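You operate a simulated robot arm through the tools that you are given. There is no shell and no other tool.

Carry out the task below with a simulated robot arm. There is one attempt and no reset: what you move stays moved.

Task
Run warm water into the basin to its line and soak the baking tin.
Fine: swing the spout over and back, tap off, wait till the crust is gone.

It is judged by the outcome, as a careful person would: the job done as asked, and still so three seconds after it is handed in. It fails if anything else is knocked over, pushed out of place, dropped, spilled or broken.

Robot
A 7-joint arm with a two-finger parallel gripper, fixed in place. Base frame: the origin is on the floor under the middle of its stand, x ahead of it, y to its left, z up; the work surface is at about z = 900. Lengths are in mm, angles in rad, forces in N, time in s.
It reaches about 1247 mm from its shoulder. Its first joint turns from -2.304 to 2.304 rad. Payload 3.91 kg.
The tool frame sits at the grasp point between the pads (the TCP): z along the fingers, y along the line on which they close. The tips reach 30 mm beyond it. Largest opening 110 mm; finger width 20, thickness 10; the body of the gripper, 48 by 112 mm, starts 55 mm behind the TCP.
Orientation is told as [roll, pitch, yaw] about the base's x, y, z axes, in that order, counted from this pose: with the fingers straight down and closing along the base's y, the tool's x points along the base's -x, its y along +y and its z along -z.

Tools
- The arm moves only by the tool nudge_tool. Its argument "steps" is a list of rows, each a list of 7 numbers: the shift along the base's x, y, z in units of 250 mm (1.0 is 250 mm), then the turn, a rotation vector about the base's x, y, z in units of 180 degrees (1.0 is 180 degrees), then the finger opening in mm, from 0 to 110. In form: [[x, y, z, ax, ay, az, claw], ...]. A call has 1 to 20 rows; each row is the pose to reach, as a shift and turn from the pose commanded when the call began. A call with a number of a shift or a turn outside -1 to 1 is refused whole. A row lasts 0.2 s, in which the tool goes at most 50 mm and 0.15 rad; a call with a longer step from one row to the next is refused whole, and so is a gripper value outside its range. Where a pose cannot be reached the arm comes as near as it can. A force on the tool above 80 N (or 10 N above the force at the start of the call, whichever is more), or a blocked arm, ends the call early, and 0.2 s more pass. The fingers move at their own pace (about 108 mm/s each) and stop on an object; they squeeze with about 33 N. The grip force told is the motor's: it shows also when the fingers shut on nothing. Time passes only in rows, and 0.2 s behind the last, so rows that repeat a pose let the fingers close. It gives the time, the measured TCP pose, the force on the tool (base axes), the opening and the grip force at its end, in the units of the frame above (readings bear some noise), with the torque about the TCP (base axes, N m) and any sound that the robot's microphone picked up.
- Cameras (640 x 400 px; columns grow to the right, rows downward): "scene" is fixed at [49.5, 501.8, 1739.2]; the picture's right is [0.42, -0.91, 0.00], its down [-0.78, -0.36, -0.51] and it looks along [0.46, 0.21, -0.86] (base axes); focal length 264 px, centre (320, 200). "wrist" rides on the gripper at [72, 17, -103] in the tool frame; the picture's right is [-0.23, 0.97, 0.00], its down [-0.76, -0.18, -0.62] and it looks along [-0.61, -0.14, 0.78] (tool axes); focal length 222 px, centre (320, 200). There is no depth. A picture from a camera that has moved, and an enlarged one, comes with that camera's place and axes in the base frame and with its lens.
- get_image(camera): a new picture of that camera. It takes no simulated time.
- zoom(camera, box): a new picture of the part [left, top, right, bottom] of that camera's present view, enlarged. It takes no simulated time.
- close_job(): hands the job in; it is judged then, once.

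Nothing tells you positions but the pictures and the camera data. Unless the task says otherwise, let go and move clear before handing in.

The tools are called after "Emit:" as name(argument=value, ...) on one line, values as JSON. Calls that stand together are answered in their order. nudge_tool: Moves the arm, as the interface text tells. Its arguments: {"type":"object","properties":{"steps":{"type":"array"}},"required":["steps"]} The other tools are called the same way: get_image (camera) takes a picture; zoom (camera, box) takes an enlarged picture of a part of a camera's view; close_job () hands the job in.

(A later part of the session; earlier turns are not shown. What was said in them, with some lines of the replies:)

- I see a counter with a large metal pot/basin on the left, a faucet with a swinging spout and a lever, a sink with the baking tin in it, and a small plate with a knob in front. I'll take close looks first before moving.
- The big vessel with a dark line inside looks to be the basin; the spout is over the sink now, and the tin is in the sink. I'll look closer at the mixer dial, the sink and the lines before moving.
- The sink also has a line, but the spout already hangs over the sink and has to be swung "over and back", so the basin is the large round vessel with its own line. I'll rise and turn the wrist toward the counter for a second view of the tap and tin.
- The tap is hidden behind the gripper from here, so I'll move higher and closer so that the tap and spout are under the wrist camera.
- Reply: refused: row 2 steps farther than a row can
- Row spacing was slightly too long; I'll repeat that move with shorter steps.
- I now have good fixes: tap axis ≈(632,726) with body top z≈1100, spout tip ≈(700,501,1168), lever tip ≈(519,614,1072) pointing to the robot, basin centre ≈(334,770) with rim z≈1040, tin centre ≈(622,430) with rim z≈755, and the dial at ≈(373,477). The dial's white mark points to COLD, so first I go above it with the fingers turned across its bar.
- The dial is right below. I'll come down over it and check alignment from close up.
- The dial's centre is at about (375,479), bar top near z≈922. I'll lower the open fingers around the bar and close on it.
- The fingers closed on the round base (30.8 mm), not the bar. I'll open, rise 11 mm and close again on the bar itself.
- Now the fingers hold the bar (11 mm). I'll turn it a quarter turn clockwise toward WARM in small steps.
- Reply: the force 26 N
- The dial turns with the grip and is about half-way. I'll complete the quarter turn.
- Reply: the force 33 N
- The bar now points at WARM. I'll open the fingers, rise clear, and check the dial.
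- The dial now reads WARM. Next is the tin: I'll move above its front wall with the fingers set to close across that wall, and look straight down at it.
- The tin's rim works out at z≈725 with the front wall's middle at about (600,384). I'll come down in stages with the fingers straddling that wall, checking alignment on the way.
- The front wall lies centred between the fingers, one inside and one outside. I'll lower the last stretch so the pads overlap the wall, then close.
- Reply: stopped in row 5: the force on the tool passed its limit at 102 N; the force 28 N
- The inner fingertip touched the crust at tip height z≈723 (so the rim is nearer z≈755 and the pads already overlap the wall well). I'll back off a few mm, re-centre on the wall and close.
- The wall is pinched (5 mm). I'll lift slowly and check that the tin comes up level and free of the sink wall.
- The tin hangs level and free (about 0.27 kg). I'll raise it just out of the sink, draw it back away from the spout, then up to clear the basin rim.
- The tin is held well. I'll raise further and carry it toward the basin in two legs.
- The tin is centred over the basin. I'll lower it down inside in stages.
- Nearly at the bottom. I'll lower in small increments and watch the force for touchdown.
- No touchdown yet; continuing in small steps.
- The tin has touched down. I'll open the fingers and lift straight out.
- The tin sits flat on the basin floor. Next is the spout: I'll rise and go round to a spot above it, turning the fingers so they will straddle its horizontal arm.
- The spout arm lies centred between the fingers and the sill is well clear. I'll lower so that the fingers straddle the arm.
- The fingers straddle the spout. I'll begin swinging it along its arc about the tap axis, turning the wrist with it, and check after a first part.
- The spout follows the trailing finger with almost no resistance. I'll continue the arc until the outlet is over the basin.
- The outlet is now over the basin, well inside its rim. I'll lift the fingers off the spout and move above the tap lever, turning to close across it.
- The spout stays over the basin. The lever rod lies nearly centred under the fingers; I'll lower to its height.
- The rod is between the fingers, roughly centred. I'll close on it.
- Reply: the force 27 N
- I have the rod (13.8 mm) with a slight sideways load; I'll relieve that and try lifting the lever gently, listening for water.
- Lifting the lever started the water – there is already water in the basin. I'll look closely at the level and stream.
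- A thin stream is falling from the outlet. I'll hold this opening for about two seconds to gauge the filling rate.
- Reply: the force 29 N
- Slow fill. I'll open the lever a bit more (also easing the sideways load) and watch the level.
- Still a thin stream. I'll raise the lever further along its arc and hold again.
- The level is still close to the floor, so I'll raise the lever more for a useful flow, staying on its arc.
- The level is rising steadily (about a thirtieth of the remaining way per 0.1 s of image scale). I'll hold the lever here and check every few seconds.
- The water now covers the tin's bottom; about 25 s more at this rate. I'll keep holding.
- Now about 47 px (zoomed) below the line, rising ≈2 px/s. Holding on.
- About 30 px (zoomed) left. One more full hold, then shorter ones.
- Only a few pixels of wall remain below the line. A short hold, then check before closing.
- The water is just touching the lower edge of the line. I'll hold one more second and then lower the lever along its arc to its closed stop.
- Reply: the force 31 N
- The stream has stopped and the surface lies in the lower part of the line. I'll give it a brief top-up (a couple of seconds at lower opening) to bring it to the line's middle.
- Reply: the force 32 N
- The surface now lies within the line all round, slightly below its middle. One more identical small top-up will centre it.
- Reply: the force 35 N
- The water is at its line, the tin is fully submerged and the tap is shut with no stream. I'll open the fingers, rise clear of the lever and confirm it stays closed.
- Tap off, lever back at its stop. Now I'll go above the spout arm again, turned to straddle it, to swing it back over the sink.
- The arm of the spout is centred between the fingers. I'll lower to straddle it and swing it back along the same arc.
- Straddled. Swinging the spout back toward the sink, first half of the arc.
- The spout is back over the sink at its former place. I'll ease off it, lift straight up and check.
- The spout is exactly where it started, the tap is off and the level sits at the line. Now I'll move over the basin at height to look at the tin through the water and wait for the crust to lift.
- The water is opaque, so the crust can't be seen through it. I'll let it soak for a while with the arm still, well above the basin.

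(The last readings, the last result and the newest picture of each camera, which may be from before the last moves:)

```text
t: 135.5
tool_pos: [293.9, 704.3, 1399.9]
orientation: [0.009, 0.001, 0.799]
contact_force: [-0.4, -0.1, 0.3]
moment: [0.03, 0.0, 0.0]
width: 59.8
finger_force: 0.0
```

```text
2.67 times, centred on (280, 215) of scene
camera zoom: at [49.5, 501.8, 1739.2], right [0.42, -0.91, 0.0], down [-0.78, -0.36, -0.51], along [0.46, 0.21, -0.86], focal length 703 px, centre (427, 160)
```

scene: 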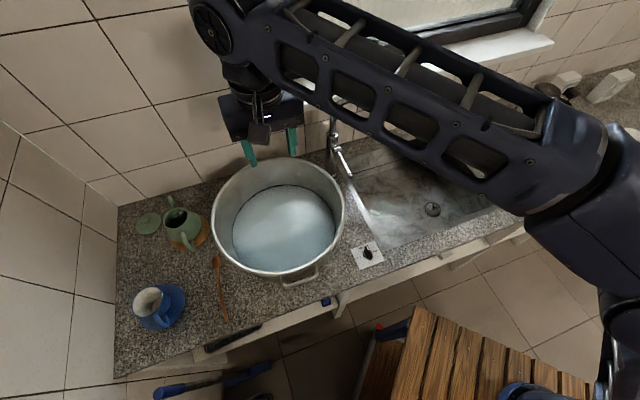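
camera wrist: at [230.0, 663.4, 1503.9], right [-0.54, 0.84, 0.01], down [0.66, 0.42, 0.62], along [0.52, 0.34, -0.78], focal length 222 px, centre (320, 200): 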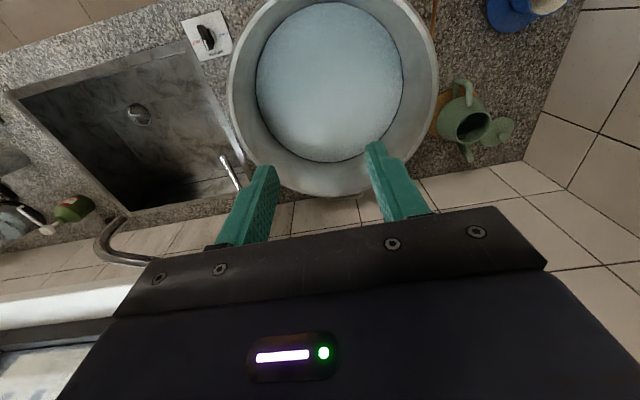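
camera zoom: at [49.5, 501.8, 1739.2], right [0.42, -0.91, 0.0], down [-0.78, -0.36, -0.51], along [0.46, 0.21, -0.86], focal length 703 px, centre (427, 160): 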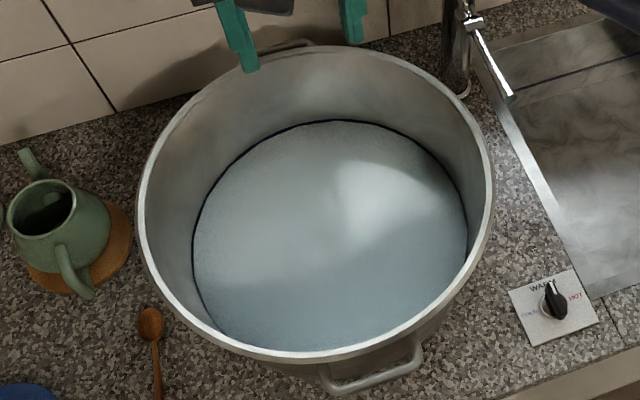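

No visible change at the surface. I'll let it soak longer before checking the tin.

Emit:
nudge_tool(steps=[[0, 0, 0, 0, 0, 0, 60], [0, 0, 0, 0, 0, 0, 60], [0, 0, 0, 0, 0, 0, 60], [0, 0, 0, 0, 0, 0, 60], [0, 0, 0, 0, 0, 0, 60], [0, 0, 0, 0, 0, 0, 60], [0, 0, 0, 0, 0, 0, 60], [0, 0, 0, 0, 0, 0, 60], [0, 0, 0, 0, 0, 0, 60], [0, 0, 0, 0, 0, 0, 60], [0, 0, 0, 0, 0, 0, 60], [0, 0, 0, 0, 0, 0, 60], [0, 0, 0, 0, 0, 0, 60], [0, 0, 0, 0, 0, 0, 60], [0, 0, 0, 0, 0, 0, 60], [0, 0, 0, 0, 0, 0, 60], [0, 0, 0, 0, 0, 0, 60], [0, 0, 0, 0, 0, 0, 60], [0, 0, 0, 0, 0, 0, 60], [0, 0, 0, 0, 0, 0, 60]])

Emit:
nudge_tool(steps=[[0, 0, 0, 0, 0, 0, 60], [0, 0, 0, 0, 0, 0, 60], [0, 0, 0, 0, 0, 0, 60], [0, 0, 0, 0, 0, 0, 60], [0, 0, 0, 0, 0, 0, 60], [0, 0, 0, 0, 0, 0, 60], [0, 0, 0, 0, 0, 0, 60], [0, 0, 0, 0, 0, 0, 60], [0, 0, 0, 0, 0, 0, 60], [0, 0, 0, 0, 0, 0, 60], [0, 0, 0, 0, 0, 0, 60], [0, 0, 0, 0, 0, 0, 60], [0, 0, 0, 0, 0, 0, 60], [0, 0, 0, 0, 0, 0, 60], [0, 0, 0, 0, 0, 0, 60], [0, 0, 0, 0, 0, 0, 60], [0, 0, 0, 0, 0, 0, 60], [0, 0, 0, 0, 0, 0, 60], [0, 0, 0, 0, 0, 0, 60], [0, 0, 0, 0, 0, 0, 60]])

Emit:
nudge_tool(steps=[[0, 0, 0, 0, 0, 0, 60], [0, 0, 0, 0, 0, 0, 60], [0, 0, 0, 0, 0, 0, 60], [0, 0, 0, 0, 0, 0, 60], [0, 0, 0, 0, 0, 0, 60], [0, 0, 0, 0, 0, 0, 60], [0, 0, 0, 0, 0, 0, 60], [0, 0, 0, 0, 0, 0, 60], [0, 0, 0, 0, 0, 0, 60], [0, 0, 0, 0, 0, 0, 60], [0, 0, 0, 0, 0, 0, 60], [0, 0, 0, 0, 0, 0, 60], [0, 0, 0, 0, 0, 0, 60], [0, 0, 0, 0, 0, 0, 60], [0, 0, 0, 0, 0, 0, 60], [0, 0, 0, 0, 0, 0, 60], [0, 0, 0, 0, 0, 0, 60], [0, 0, 0, 0, 0, 0, 60], [0, 0, 0, 0, 0, 0, 60], [0, 0, 0, 0, 0, 0, 60]])

Emit:
nudge_tool(steps=[[0, 0, 0, 0, 0, 0, 60], [0, 0, 0, 0, 0, 0, 60], [0, 0, 0, 0, 0, 0, 60], [0, 0, 0, 0, 0, 0, 60], [0, 0, 0, 0, 0, 0, 60], [0, 0, 0, 0, 0, 0, 60], [0, 0, 0, 0, 0, 0, 60], [0, 0, 0, 0, 0, 0, 60], [0, 0, 0, 0, 0, 0, 60], [0, 0, 0, 0, 0, 0, 60], [0, 0, 0, 0, 0, 0, 60], [0, 0, 0, 0, 0, 0, 60], [0, 0, 0, 0, 0, 0, 60], [0, 0, 0, 0, 0, 0, 60], [0, 0, 0, 0, 0, 0, 60], [0, 0, 0, 0, 0, 0, 60], [0, 0, 0, 0, 0, 0, 60], [0, 0, 0, 0, 0, 0, 60], [0, 0, 0, 0, 0, 0, 60], [0, 0, 0, 0, 0, 0, 60]])

Emit:
nudge_tool(steps=[[0, 0, 0, 0, 0, 0, 60], [0, 0, 0, 0, 0, 0, 60], [0, 0, 0, 0, 0, 0, 60], [0, 0, 0, 0, 0, 0, 60], [0, 0, 0, 0, 0, 0, 60], [0, 0, 0, 0, 0, 0, 60], [0, 0, 0, 0, 0, 0, 60], [0, 0, 0, 0, 0, 0, 60], [0, 0, 0, 0, 0, 0, 60], [0, 0, 0, 0, 0, 0, 60], [0, 0, 0, 0, 0, 0, 60], [0, 0, 0, 0, 0, 0, 60], [0, 0, 0, 0, 0, 0, 60], [0, 0, 0, 0, 0, 0, 60], [0, 0, 0, 0, 0, 0, 60], [0, 0, 0, 0, 0, 0, 60], [0, 0, 0, 0, 0, 0, 60], [0, 0, 0, 0, 0, 0, 60], [0, 0, 0, 0, 0, 0, 60], [0, 0, 0, 0, 0, 0, 60]])

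Emit:
nudge_tool(steps=[[0, 0, 0, 0, 0, 0, 60], [0, 0, 0, 0, 0, 0, 60], [0, 0, 0, 0, 0, 0, 60], [0, 0, 0, 0, 0, 0, 60], [0, 0, 0, 0, 0, 0, 60], [0, 0, 0, 0, 0, 0, 60], [0, 0, 0, 0, 0, 0, 60], [0, 0, 0, 0, 0, 0, 60], [0, 0, 0, 0, 0, 0, 60], [0, 0, 0, 0, 0, 0, 60], [0, 0, 0, 0, 0, 0, 60], [0, 0, 0, 0, 0, 0, 60], [0, 0, 0, 0, 0, 0, 60], [0, 0, 0, 0, 0, 0, 60], [0, 0, 0, 0, 0, 0, 60], [0, 0, 0, 0, 0, 0, 60], [0, 0, 0, 0, 0, 0, 60], [0, 0, 0, 0, 0, 0, 60], [0, 0, 0, 0, 0, 0, 60], [0, 0, 0, 0, 0, 0, 60]])

Emit:
zoom(camera="scene", box=[200, 140, 360, 290])

```text
t: 139.7
tool_pos: [293.1, 703.4, 1399.5]
orientation: [0.01, -0.001, 0.8]
contact_force: [0.7, 0.3, 0.2]
moment: [0.0, 0.02, -0.01]
width: 60.0
finger_force: 0.1
```

```text
t: 143.9
tool_pos: [293.0, 704.6, 1398.9]
orientation: [0.01, 0.001, 0.8]
contact_force: [0.8, -1.1, -0.2]
moment: [0.01, -0.01, -0.01]
width: 59.9
finger_force: 0.0
```

```text
t: 148.1
tool_pos: [293.1, 705.8, 1399.9]
orientation: [0.01, 0.001, 0.799]
contact_force: [0.5, 0.5, 0.7]
moment: [0.01, 0.04, 0.02]
width: 60.0
finger_force: 0.1
```

```text
t: 152.3
tool_pos: [293.1, 704.5, 1400.2]
orientation: [0.011, 0.0, 0.799]
contact_force: [-0.1, -0.6, -0.1]
moment: [0.01, 0.03, 0.0]
width: 59.8
finger_force: 0.0
```

```text
t: 156.5
tool_pos: [292.9, 703.5, 1400.0]
orientation: [0.011, 0.001, 0.798]
contact_force: [-0.6, -0.1, 0.2]
moment: [0.0, -0.01, 0.0]
width: 60.0
finger_force: 0.1
```

```text
t: 160.7
tool_pos: [293.7, 704.3, 1398.8]
orientation: [0.012, 0.001, 0.799]
contact_force: [-0.8, 0.0, -0.2]
moment: [0.02, 0.01, -0.02]
width: 60.0
finger_force: 0.0
```

```text
2.67 times, centred on (280, 215) of scene
camera zoom: at [49.5, 501.8, 1739.2], right [0.42, -0.91, 0.0], down [-0.78, -0.36, -0.51], along [0.46, 0.21, -0.86], focal length 703 px, centre (427, 160)
```

zoom: 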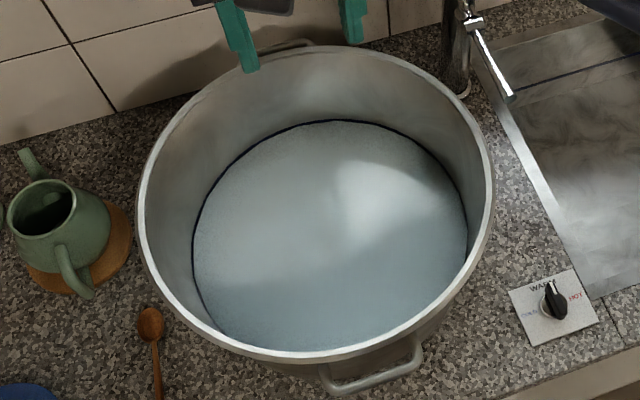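

About 90 s of soaking so far. Since the water hides the tin, I'll check it the careful way: take the same wall grip at the known spot, lift it just above the surface and look, then set it back.

Emit:
nudge_tool(steps=[[0, 0.01, -0.05, 0, 0, -0.0407, 60], [0, 0.02, -0.12, 0, 0, -0.0813, 60], [0.001, 0.03, -0.2, 0, 0, -0.122, 60], [0.001, 0.04, -0.28, 0, 0, -0.1626, 60], [0.002, 0.05, -0.36, 0, 0, -0.2033, 60], [0.003, 0.06, -0.44, 0, 0, -0.2439, 60], [0.004, 0.07, -0.52, 0, 0, -0.2846, 60], [0.005, 0.08, -0.6, 0, 0, -0.3252, 60], [0.005, 0.09, -0.68, 0, 0, -0.3658, 60], [0.005, 0.09, -0.74, 0, 0, -0.4065, 60], [0.005, 0.09, -0.78, 0, 0, -0.4471, 60], [0.005, 0.09, -0.8, 0, 0, -0.4877, 60], [0.005, 0.09, -0.8, 0, 0, -0.4877, 60]])

Emit:
get_image(camera="wrist")

Emit:
get_image(camera="scene")

```text
t: 163.5
tool_pos: [294.1, 728.4, 1199.3]
orientation: [0.012, 0.002, -0.731]
contact_force: [0.5, 0.3, -0.9]
moment: [0.0, 0.0, -0.06]
width: 60.1
finger_force: 0.0
```

```text
taken
camera wrist: at [249.8, 787.4, 1303.3], right [0.82, 0.57, 0.01], down [0.44, -0.65, 0.62], along [0.36, -0.51, -0.78], focal length 222 px, centre (320, 200)
```

wrist: 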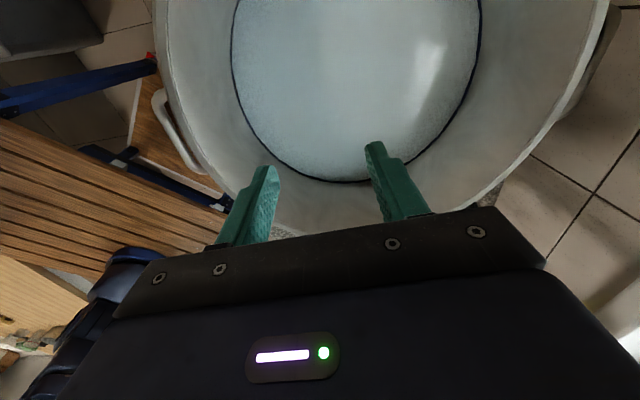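

```text
taken
```

scene: 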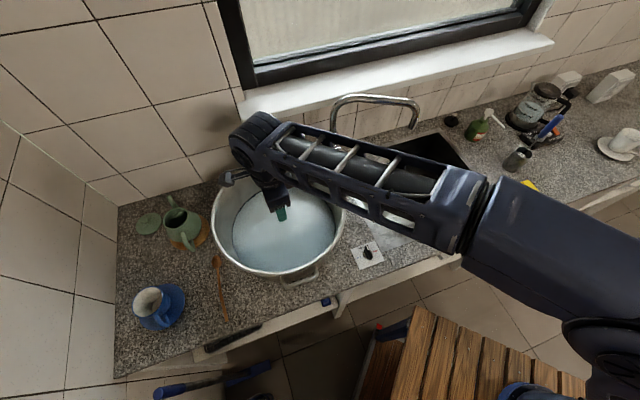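

Same pose as when I released the tin. I'll descend slowly with the fingers open to straddle its front wall.

Emit:
nudge_tool(steps=[[0, 0, -0.16, 0, 0, 0, 60], [0, 0, -0.34, 0, 0, 0, 60], [0, 0, -0.52, 0, 0, 0, 60], [0, 0, -0.68, 0, 0, 0, 60], [0, 0, -0.78, 0, 0, 0, 60], [0, 0, -0.86, 0, 0, 0, 60], [0, 0, -0.91, 0, 0, 0, 60], [0, 0, -0.95, 0, 0, 0, 60], [0, 0, -0.98, 0, 0, 0, 60], [0, 0, -1.0, 0, 0, 0, 60], [0, 0, -1.0, 0, 0, 0, 60]])

Emit:
get_image(camera="wrist")

```text
t: 165.9
tool_pos: [296.3, 726.6, 948.7]
orientation: [0.011, 0.0, -0.733]
contact_force: [-0.5, -0.1, -0.4]
moment: [0.02, 0.01, 0.0]
width: 60.2
finger_force: 0.1
```

```text
taken
camera wrist: at [249.9, 786.6, 1053.6], right [0.82, 0.57, 0.01], down [0.44, -0.65, 0.62], along [0.36, -0.5, -0.78], focal length 222 px, centre (320, 200)
```

wrist: 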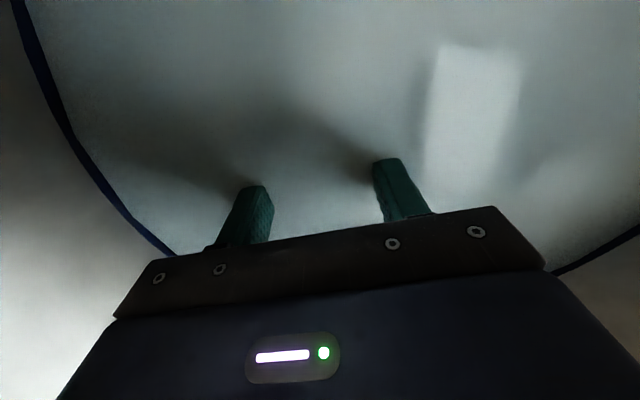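

Nothing touched on the way down. Closing on the wall now.

Emit:
nudge_tool(steps=[[0, 0, 0, 0, 0, 0, 40], [0, 0, 0, 0, 0, 0, 20], [0, 0, 0, 0, 0, 0, 0], [0, 0, 0, 0, 0, 0, 0], [0, 0, 0, 0, 0, 0, 0]])

```text
t: 167.1
tool_pos: [294.3, 726.0, 950.0]
orientation: [0.012, 0.0, -0.734]
contact_force: [0.8, 1.5, 5.5]
moment: [0.68, -0.48, 0.03]
width: 4.3
finger_force: 33.4
```

Gripped (4.3 mm). Lifting gently about 55 mm so the tin's floor comes just above the water.

Emit:
nudge_tool(steps=[[0, 0, 0.02, 0, 0, 0, 0], [0, 0, 0.05, 0, 0, 0, 0], [0, 0, 0.09, 0, 0, 0, 0], [0, 0, 0.14, 0, 0, 0, 0], [0, 0, 0.19, 0, 0, 0, 0], [0, 0, 0.22, 0, 0, 0, 0], [0, 0, 0.22, 0, 0, 0, 0]])

Emit:
get_image(camera="wrist")

Emit:
zoom(camera="scene", box=[200, 140, 360, 290])

```text
t: 168.7
tool_pos: [293.9, 727.4, 1004.8]
orientation: [0.01, 0.001, -0.733]
contact_force: [0.7, -0.5, -2.9]
moment: [-0.15, 0.11, -0.02]
width: 2.6
finger_force: 32.9
```

```text
taken
camera wrist: at [249.3, 786.7, 1109.2], right [0.82, 0.57, 0.01], down [0.44, -0.65, 0.62], along [0.36, -0.5, -0.78], focal length 222 px, centre (320, 200)
```

wrist: 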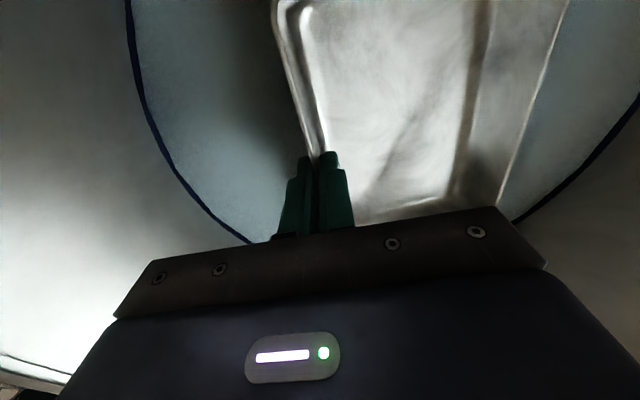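

```text
2.67 times, centred on (280, 215) of scene
camera zoom: at [49.5, 501.8, 1739.2], right [0.42, -0.91, 0.0], down [-0.78, -0.36, -0.51], along [0.46, 0.21, -0.86], focal length 703 px, centre (427, 160)
```

zoom: 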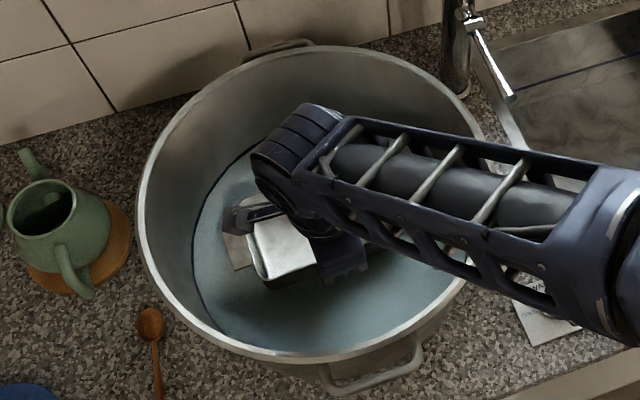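

The tin is clean – bare metal where the crust was. I'll lower it back into the water, release it gently on the floor and withdraw.

Emit:
nudge_tool(steps=[[0, 0, -0.04, 0, 0, 0, 0], [0, 0, -0.09, 0, 0, 0, 0], [0, 0, -0.14, 0, 0, 0, 0], [0, 0, -0.18, 0, 0, 0, 0], [0, 0, -0.205, 0, 0, 0, 0], [0, 0, -0.22, 0, 0, 0, 0], [0, 0, -0.228, 0, 0, 0, 0], [0, 0, -0.228, 0, 0, 0, 0]])

Emit:
nudge_tool(steps=[[0, 0, -0.008, 0, 0, 0, 0], [0, 0, -0.008, 0, 0, 0, 0]])

```text
t: 170.5
tool_pos: [295.0, 726.3, 949.2]
orientation: [0.014, 0.002, -0.733]
contact_force: [-2.0, -5.4, 26.9]
moment: [0.39, -0.63, -0.06]
width: 4.6
finger_force: 32.5
```

```text
t: 171.1
tool_pos: [294.7, 725.9, 948.8]
orientation: [0.016, 0.002, -0.732]
contact_force: [-5.0, -11.3, 58.5]
moment: [0.32, -0.47, -0.08]
width: 4.7
finger_force: 33.0
```

It's fully seated (I pressed a little firmly). I'll ease the pressure, open, and lift out.

Emit:
nudge_tool(steps=[[0, 0, 0.008, 0, 0, 0, 0], [0, 0, 0.01, 0, 0, 0, 15], [0, 0, 0.01, 0, 0, 0, 40], [0, 0, 0.01, 0, 0, 0, 40], [0, 0, 0.05, 0, 0, 0, 40], [0, 0, 0.14, 0, 0, 0, 40], [0, 0, 0.3, 0, 0, 0, 40], [0, 0, 0.48, 0, 0, 0, 40], [0, 0, 0.66, 0, 0, 0, 40], [0, 0, 0.84, 0, 0, 0, 40], [0, 0, 1.0, 0, 0, 0, 40], [0, 0, 1.0, 0, 0, 0, 40]])

Emit:
get_image(camera="wrist")

Emit:
get_image(camera="scene")

```text
t: 173.7
tool_pos: [294.4, 726.8, 1194.3]
orientation: [0.009, 0.001, -0.732]
contact_force: [0.0, -0.4, 0.6]
moment: [-0.02, -0.02, -0.01]
width: 40.0
finger_force: 0.0
```

```text
taken
camera wrist: at [249.4, 786.6, 1299.4], right [0.82, 0.57, 0.01], down [0.44, -0.65, 0.62], along [0.36, -0.51, -0.78], focal length 222 px, centre (320, 200)
```

wrist: 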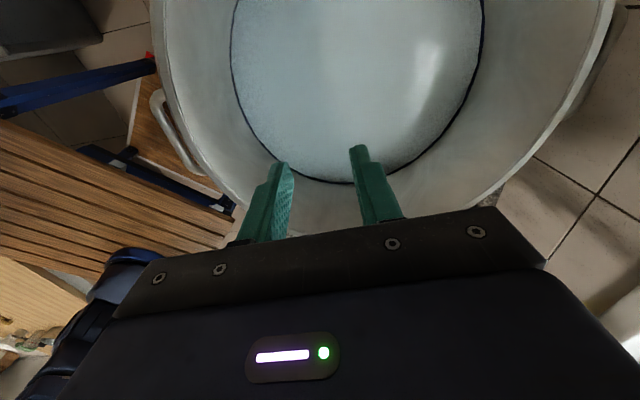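

```text
taken
```

scene: 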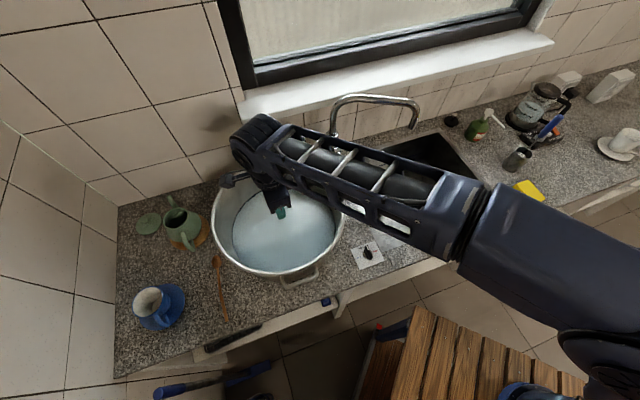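

The tin is submerged and released. I'll raise and retreat to about the starting pose, then do a final check of everything.

Emit:
nudge_tool(steps=[[0, 0, 0.16, 0, 0, 0, 60], [0, 0, 0.34, 0, 0, 0, 80], [0, 0, 0.52, 0, 0, 0.02, 110], [0.03, -0.04, 0.68, 0, 0, 0.05, 110], [0.09, -0.12, 0.8, 0, 0, 0.08, 110], [0.16, -0.22, 0.88, 0, 0, 0.11, 110], [0.24, -0.33, 0.92, 0, 0, 0.14, 110], [0.32, -0.44, 0.92, 0, 0, 0.17, 110], [0.4, -0.55, 0.92, 0, 0, 0.2, 110], [0.48, -0.66, 0.92, 0, 0, 0.22, 110], [0.534, -0.73, 0.92, 0, 0, 0.2333, 110], [0.534, -0.73, 0.92, 0, 0, 0.2333, 110]])

Emit:
get_image(camera="scene")

Emit:
zoom(camera="scene", box=[110, 140, 390, 330])

Emit:
zoom(camera="scene", box=[270, 175, 300, 195])

Emit:
get_image(camera="wrist")

```text
t: 176.3
tool_pos: [428.3, 545.0, 1424.3]
orientation: [0.01, -0.001, 0.004]
contact_force: [0.8, 0.0, -0.8]
moment: [-0.02, -0.02, 0.02]
width: 110.1
finger_force: 0.2
```

```text
taken
```

scene: 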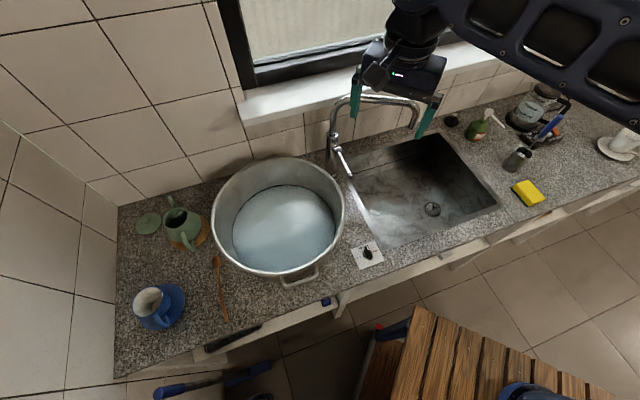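

```text
2.11 times, centred on (250, 235) of scene
camera zoom: at [49.5, 501.8, 1739.2], right [0.42, -0.91, 0.0], down [-0.78, -0.36, -0.51], along [0.46, 0.21, -0.86], focal length 555 px, centre (467, 126)
```

zoom: 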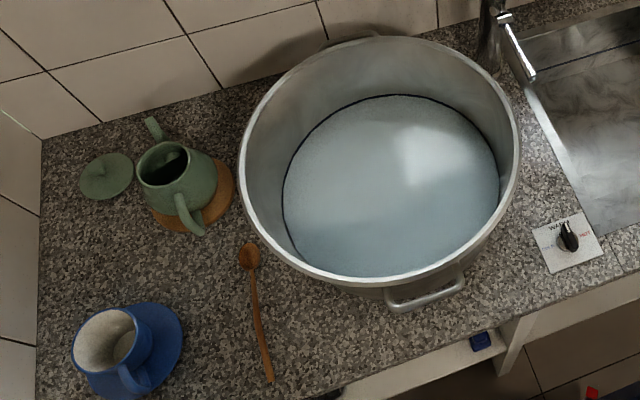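

```text
16.00 times, centred on (285, 185) of scene
camera zoom: at [49.5, 501.8, 1739.2], right [0.42, -0.91, 0.0], down [-0.78, -0.36, -0.51], along [0.46, 0.21, -0.86], focal length 4217 px, centre (880, 440)
```

zoom: 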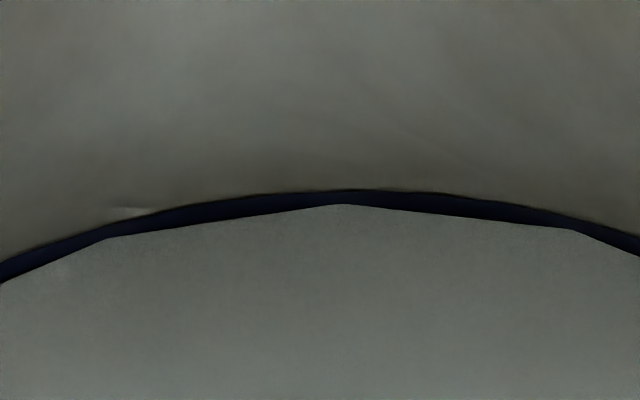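

```text
taken
camera wrist: at [354.9, 559.8, 1528.9], right [0.23, 0.97, 0.01], down [0.76, -0.18, 0.62], along [0.61, -0.13, -0.78], focal length 222 px, centre (320, 200)
```

wrist: 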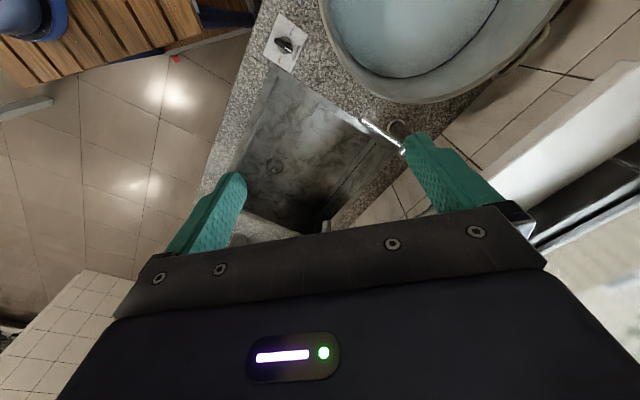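

The job is ready to hand in:
- **Water:** the basin is at its line, filled with the dial on WARM.
- **Tap and spout:** the tap is off with no stream, and the spout is back over the sink.
- **Tin:** it is back in the water, and when I lifted it to look the crust was gone.
- **Surroundings:** nothing else has moved, and the arm is clear.

Emit:
close_job()

```text
The job is handed in.
```

I ran warm water into the large round basin up to its line and soaked the baking tin in it until the crust was gone. The job is handed in.

- **Basin:** the sink has a line too. I took the round vessel as the basin because the spout already hung over the sink, so only the vessel needed it swung over and back.
- **Water:** I set the dial from COLD to WARM before opening the tap. The surface lies within the line all the way round.
- **Tin:** I put it in the basin before filling. The water is opaque, so after about 100 seconds of soaking I lifted the tin to check it. The floor was bare metal, and I set it back in the water. I pressed it down more firmly than needed (about 58 N) while seating it, with no visible effect.
- **Tap and spout:** the tap is off with no stream, and the spout is back where it started over the sink.

Nothing else on the counter moved, and the arm is clear, at about its starting pose.
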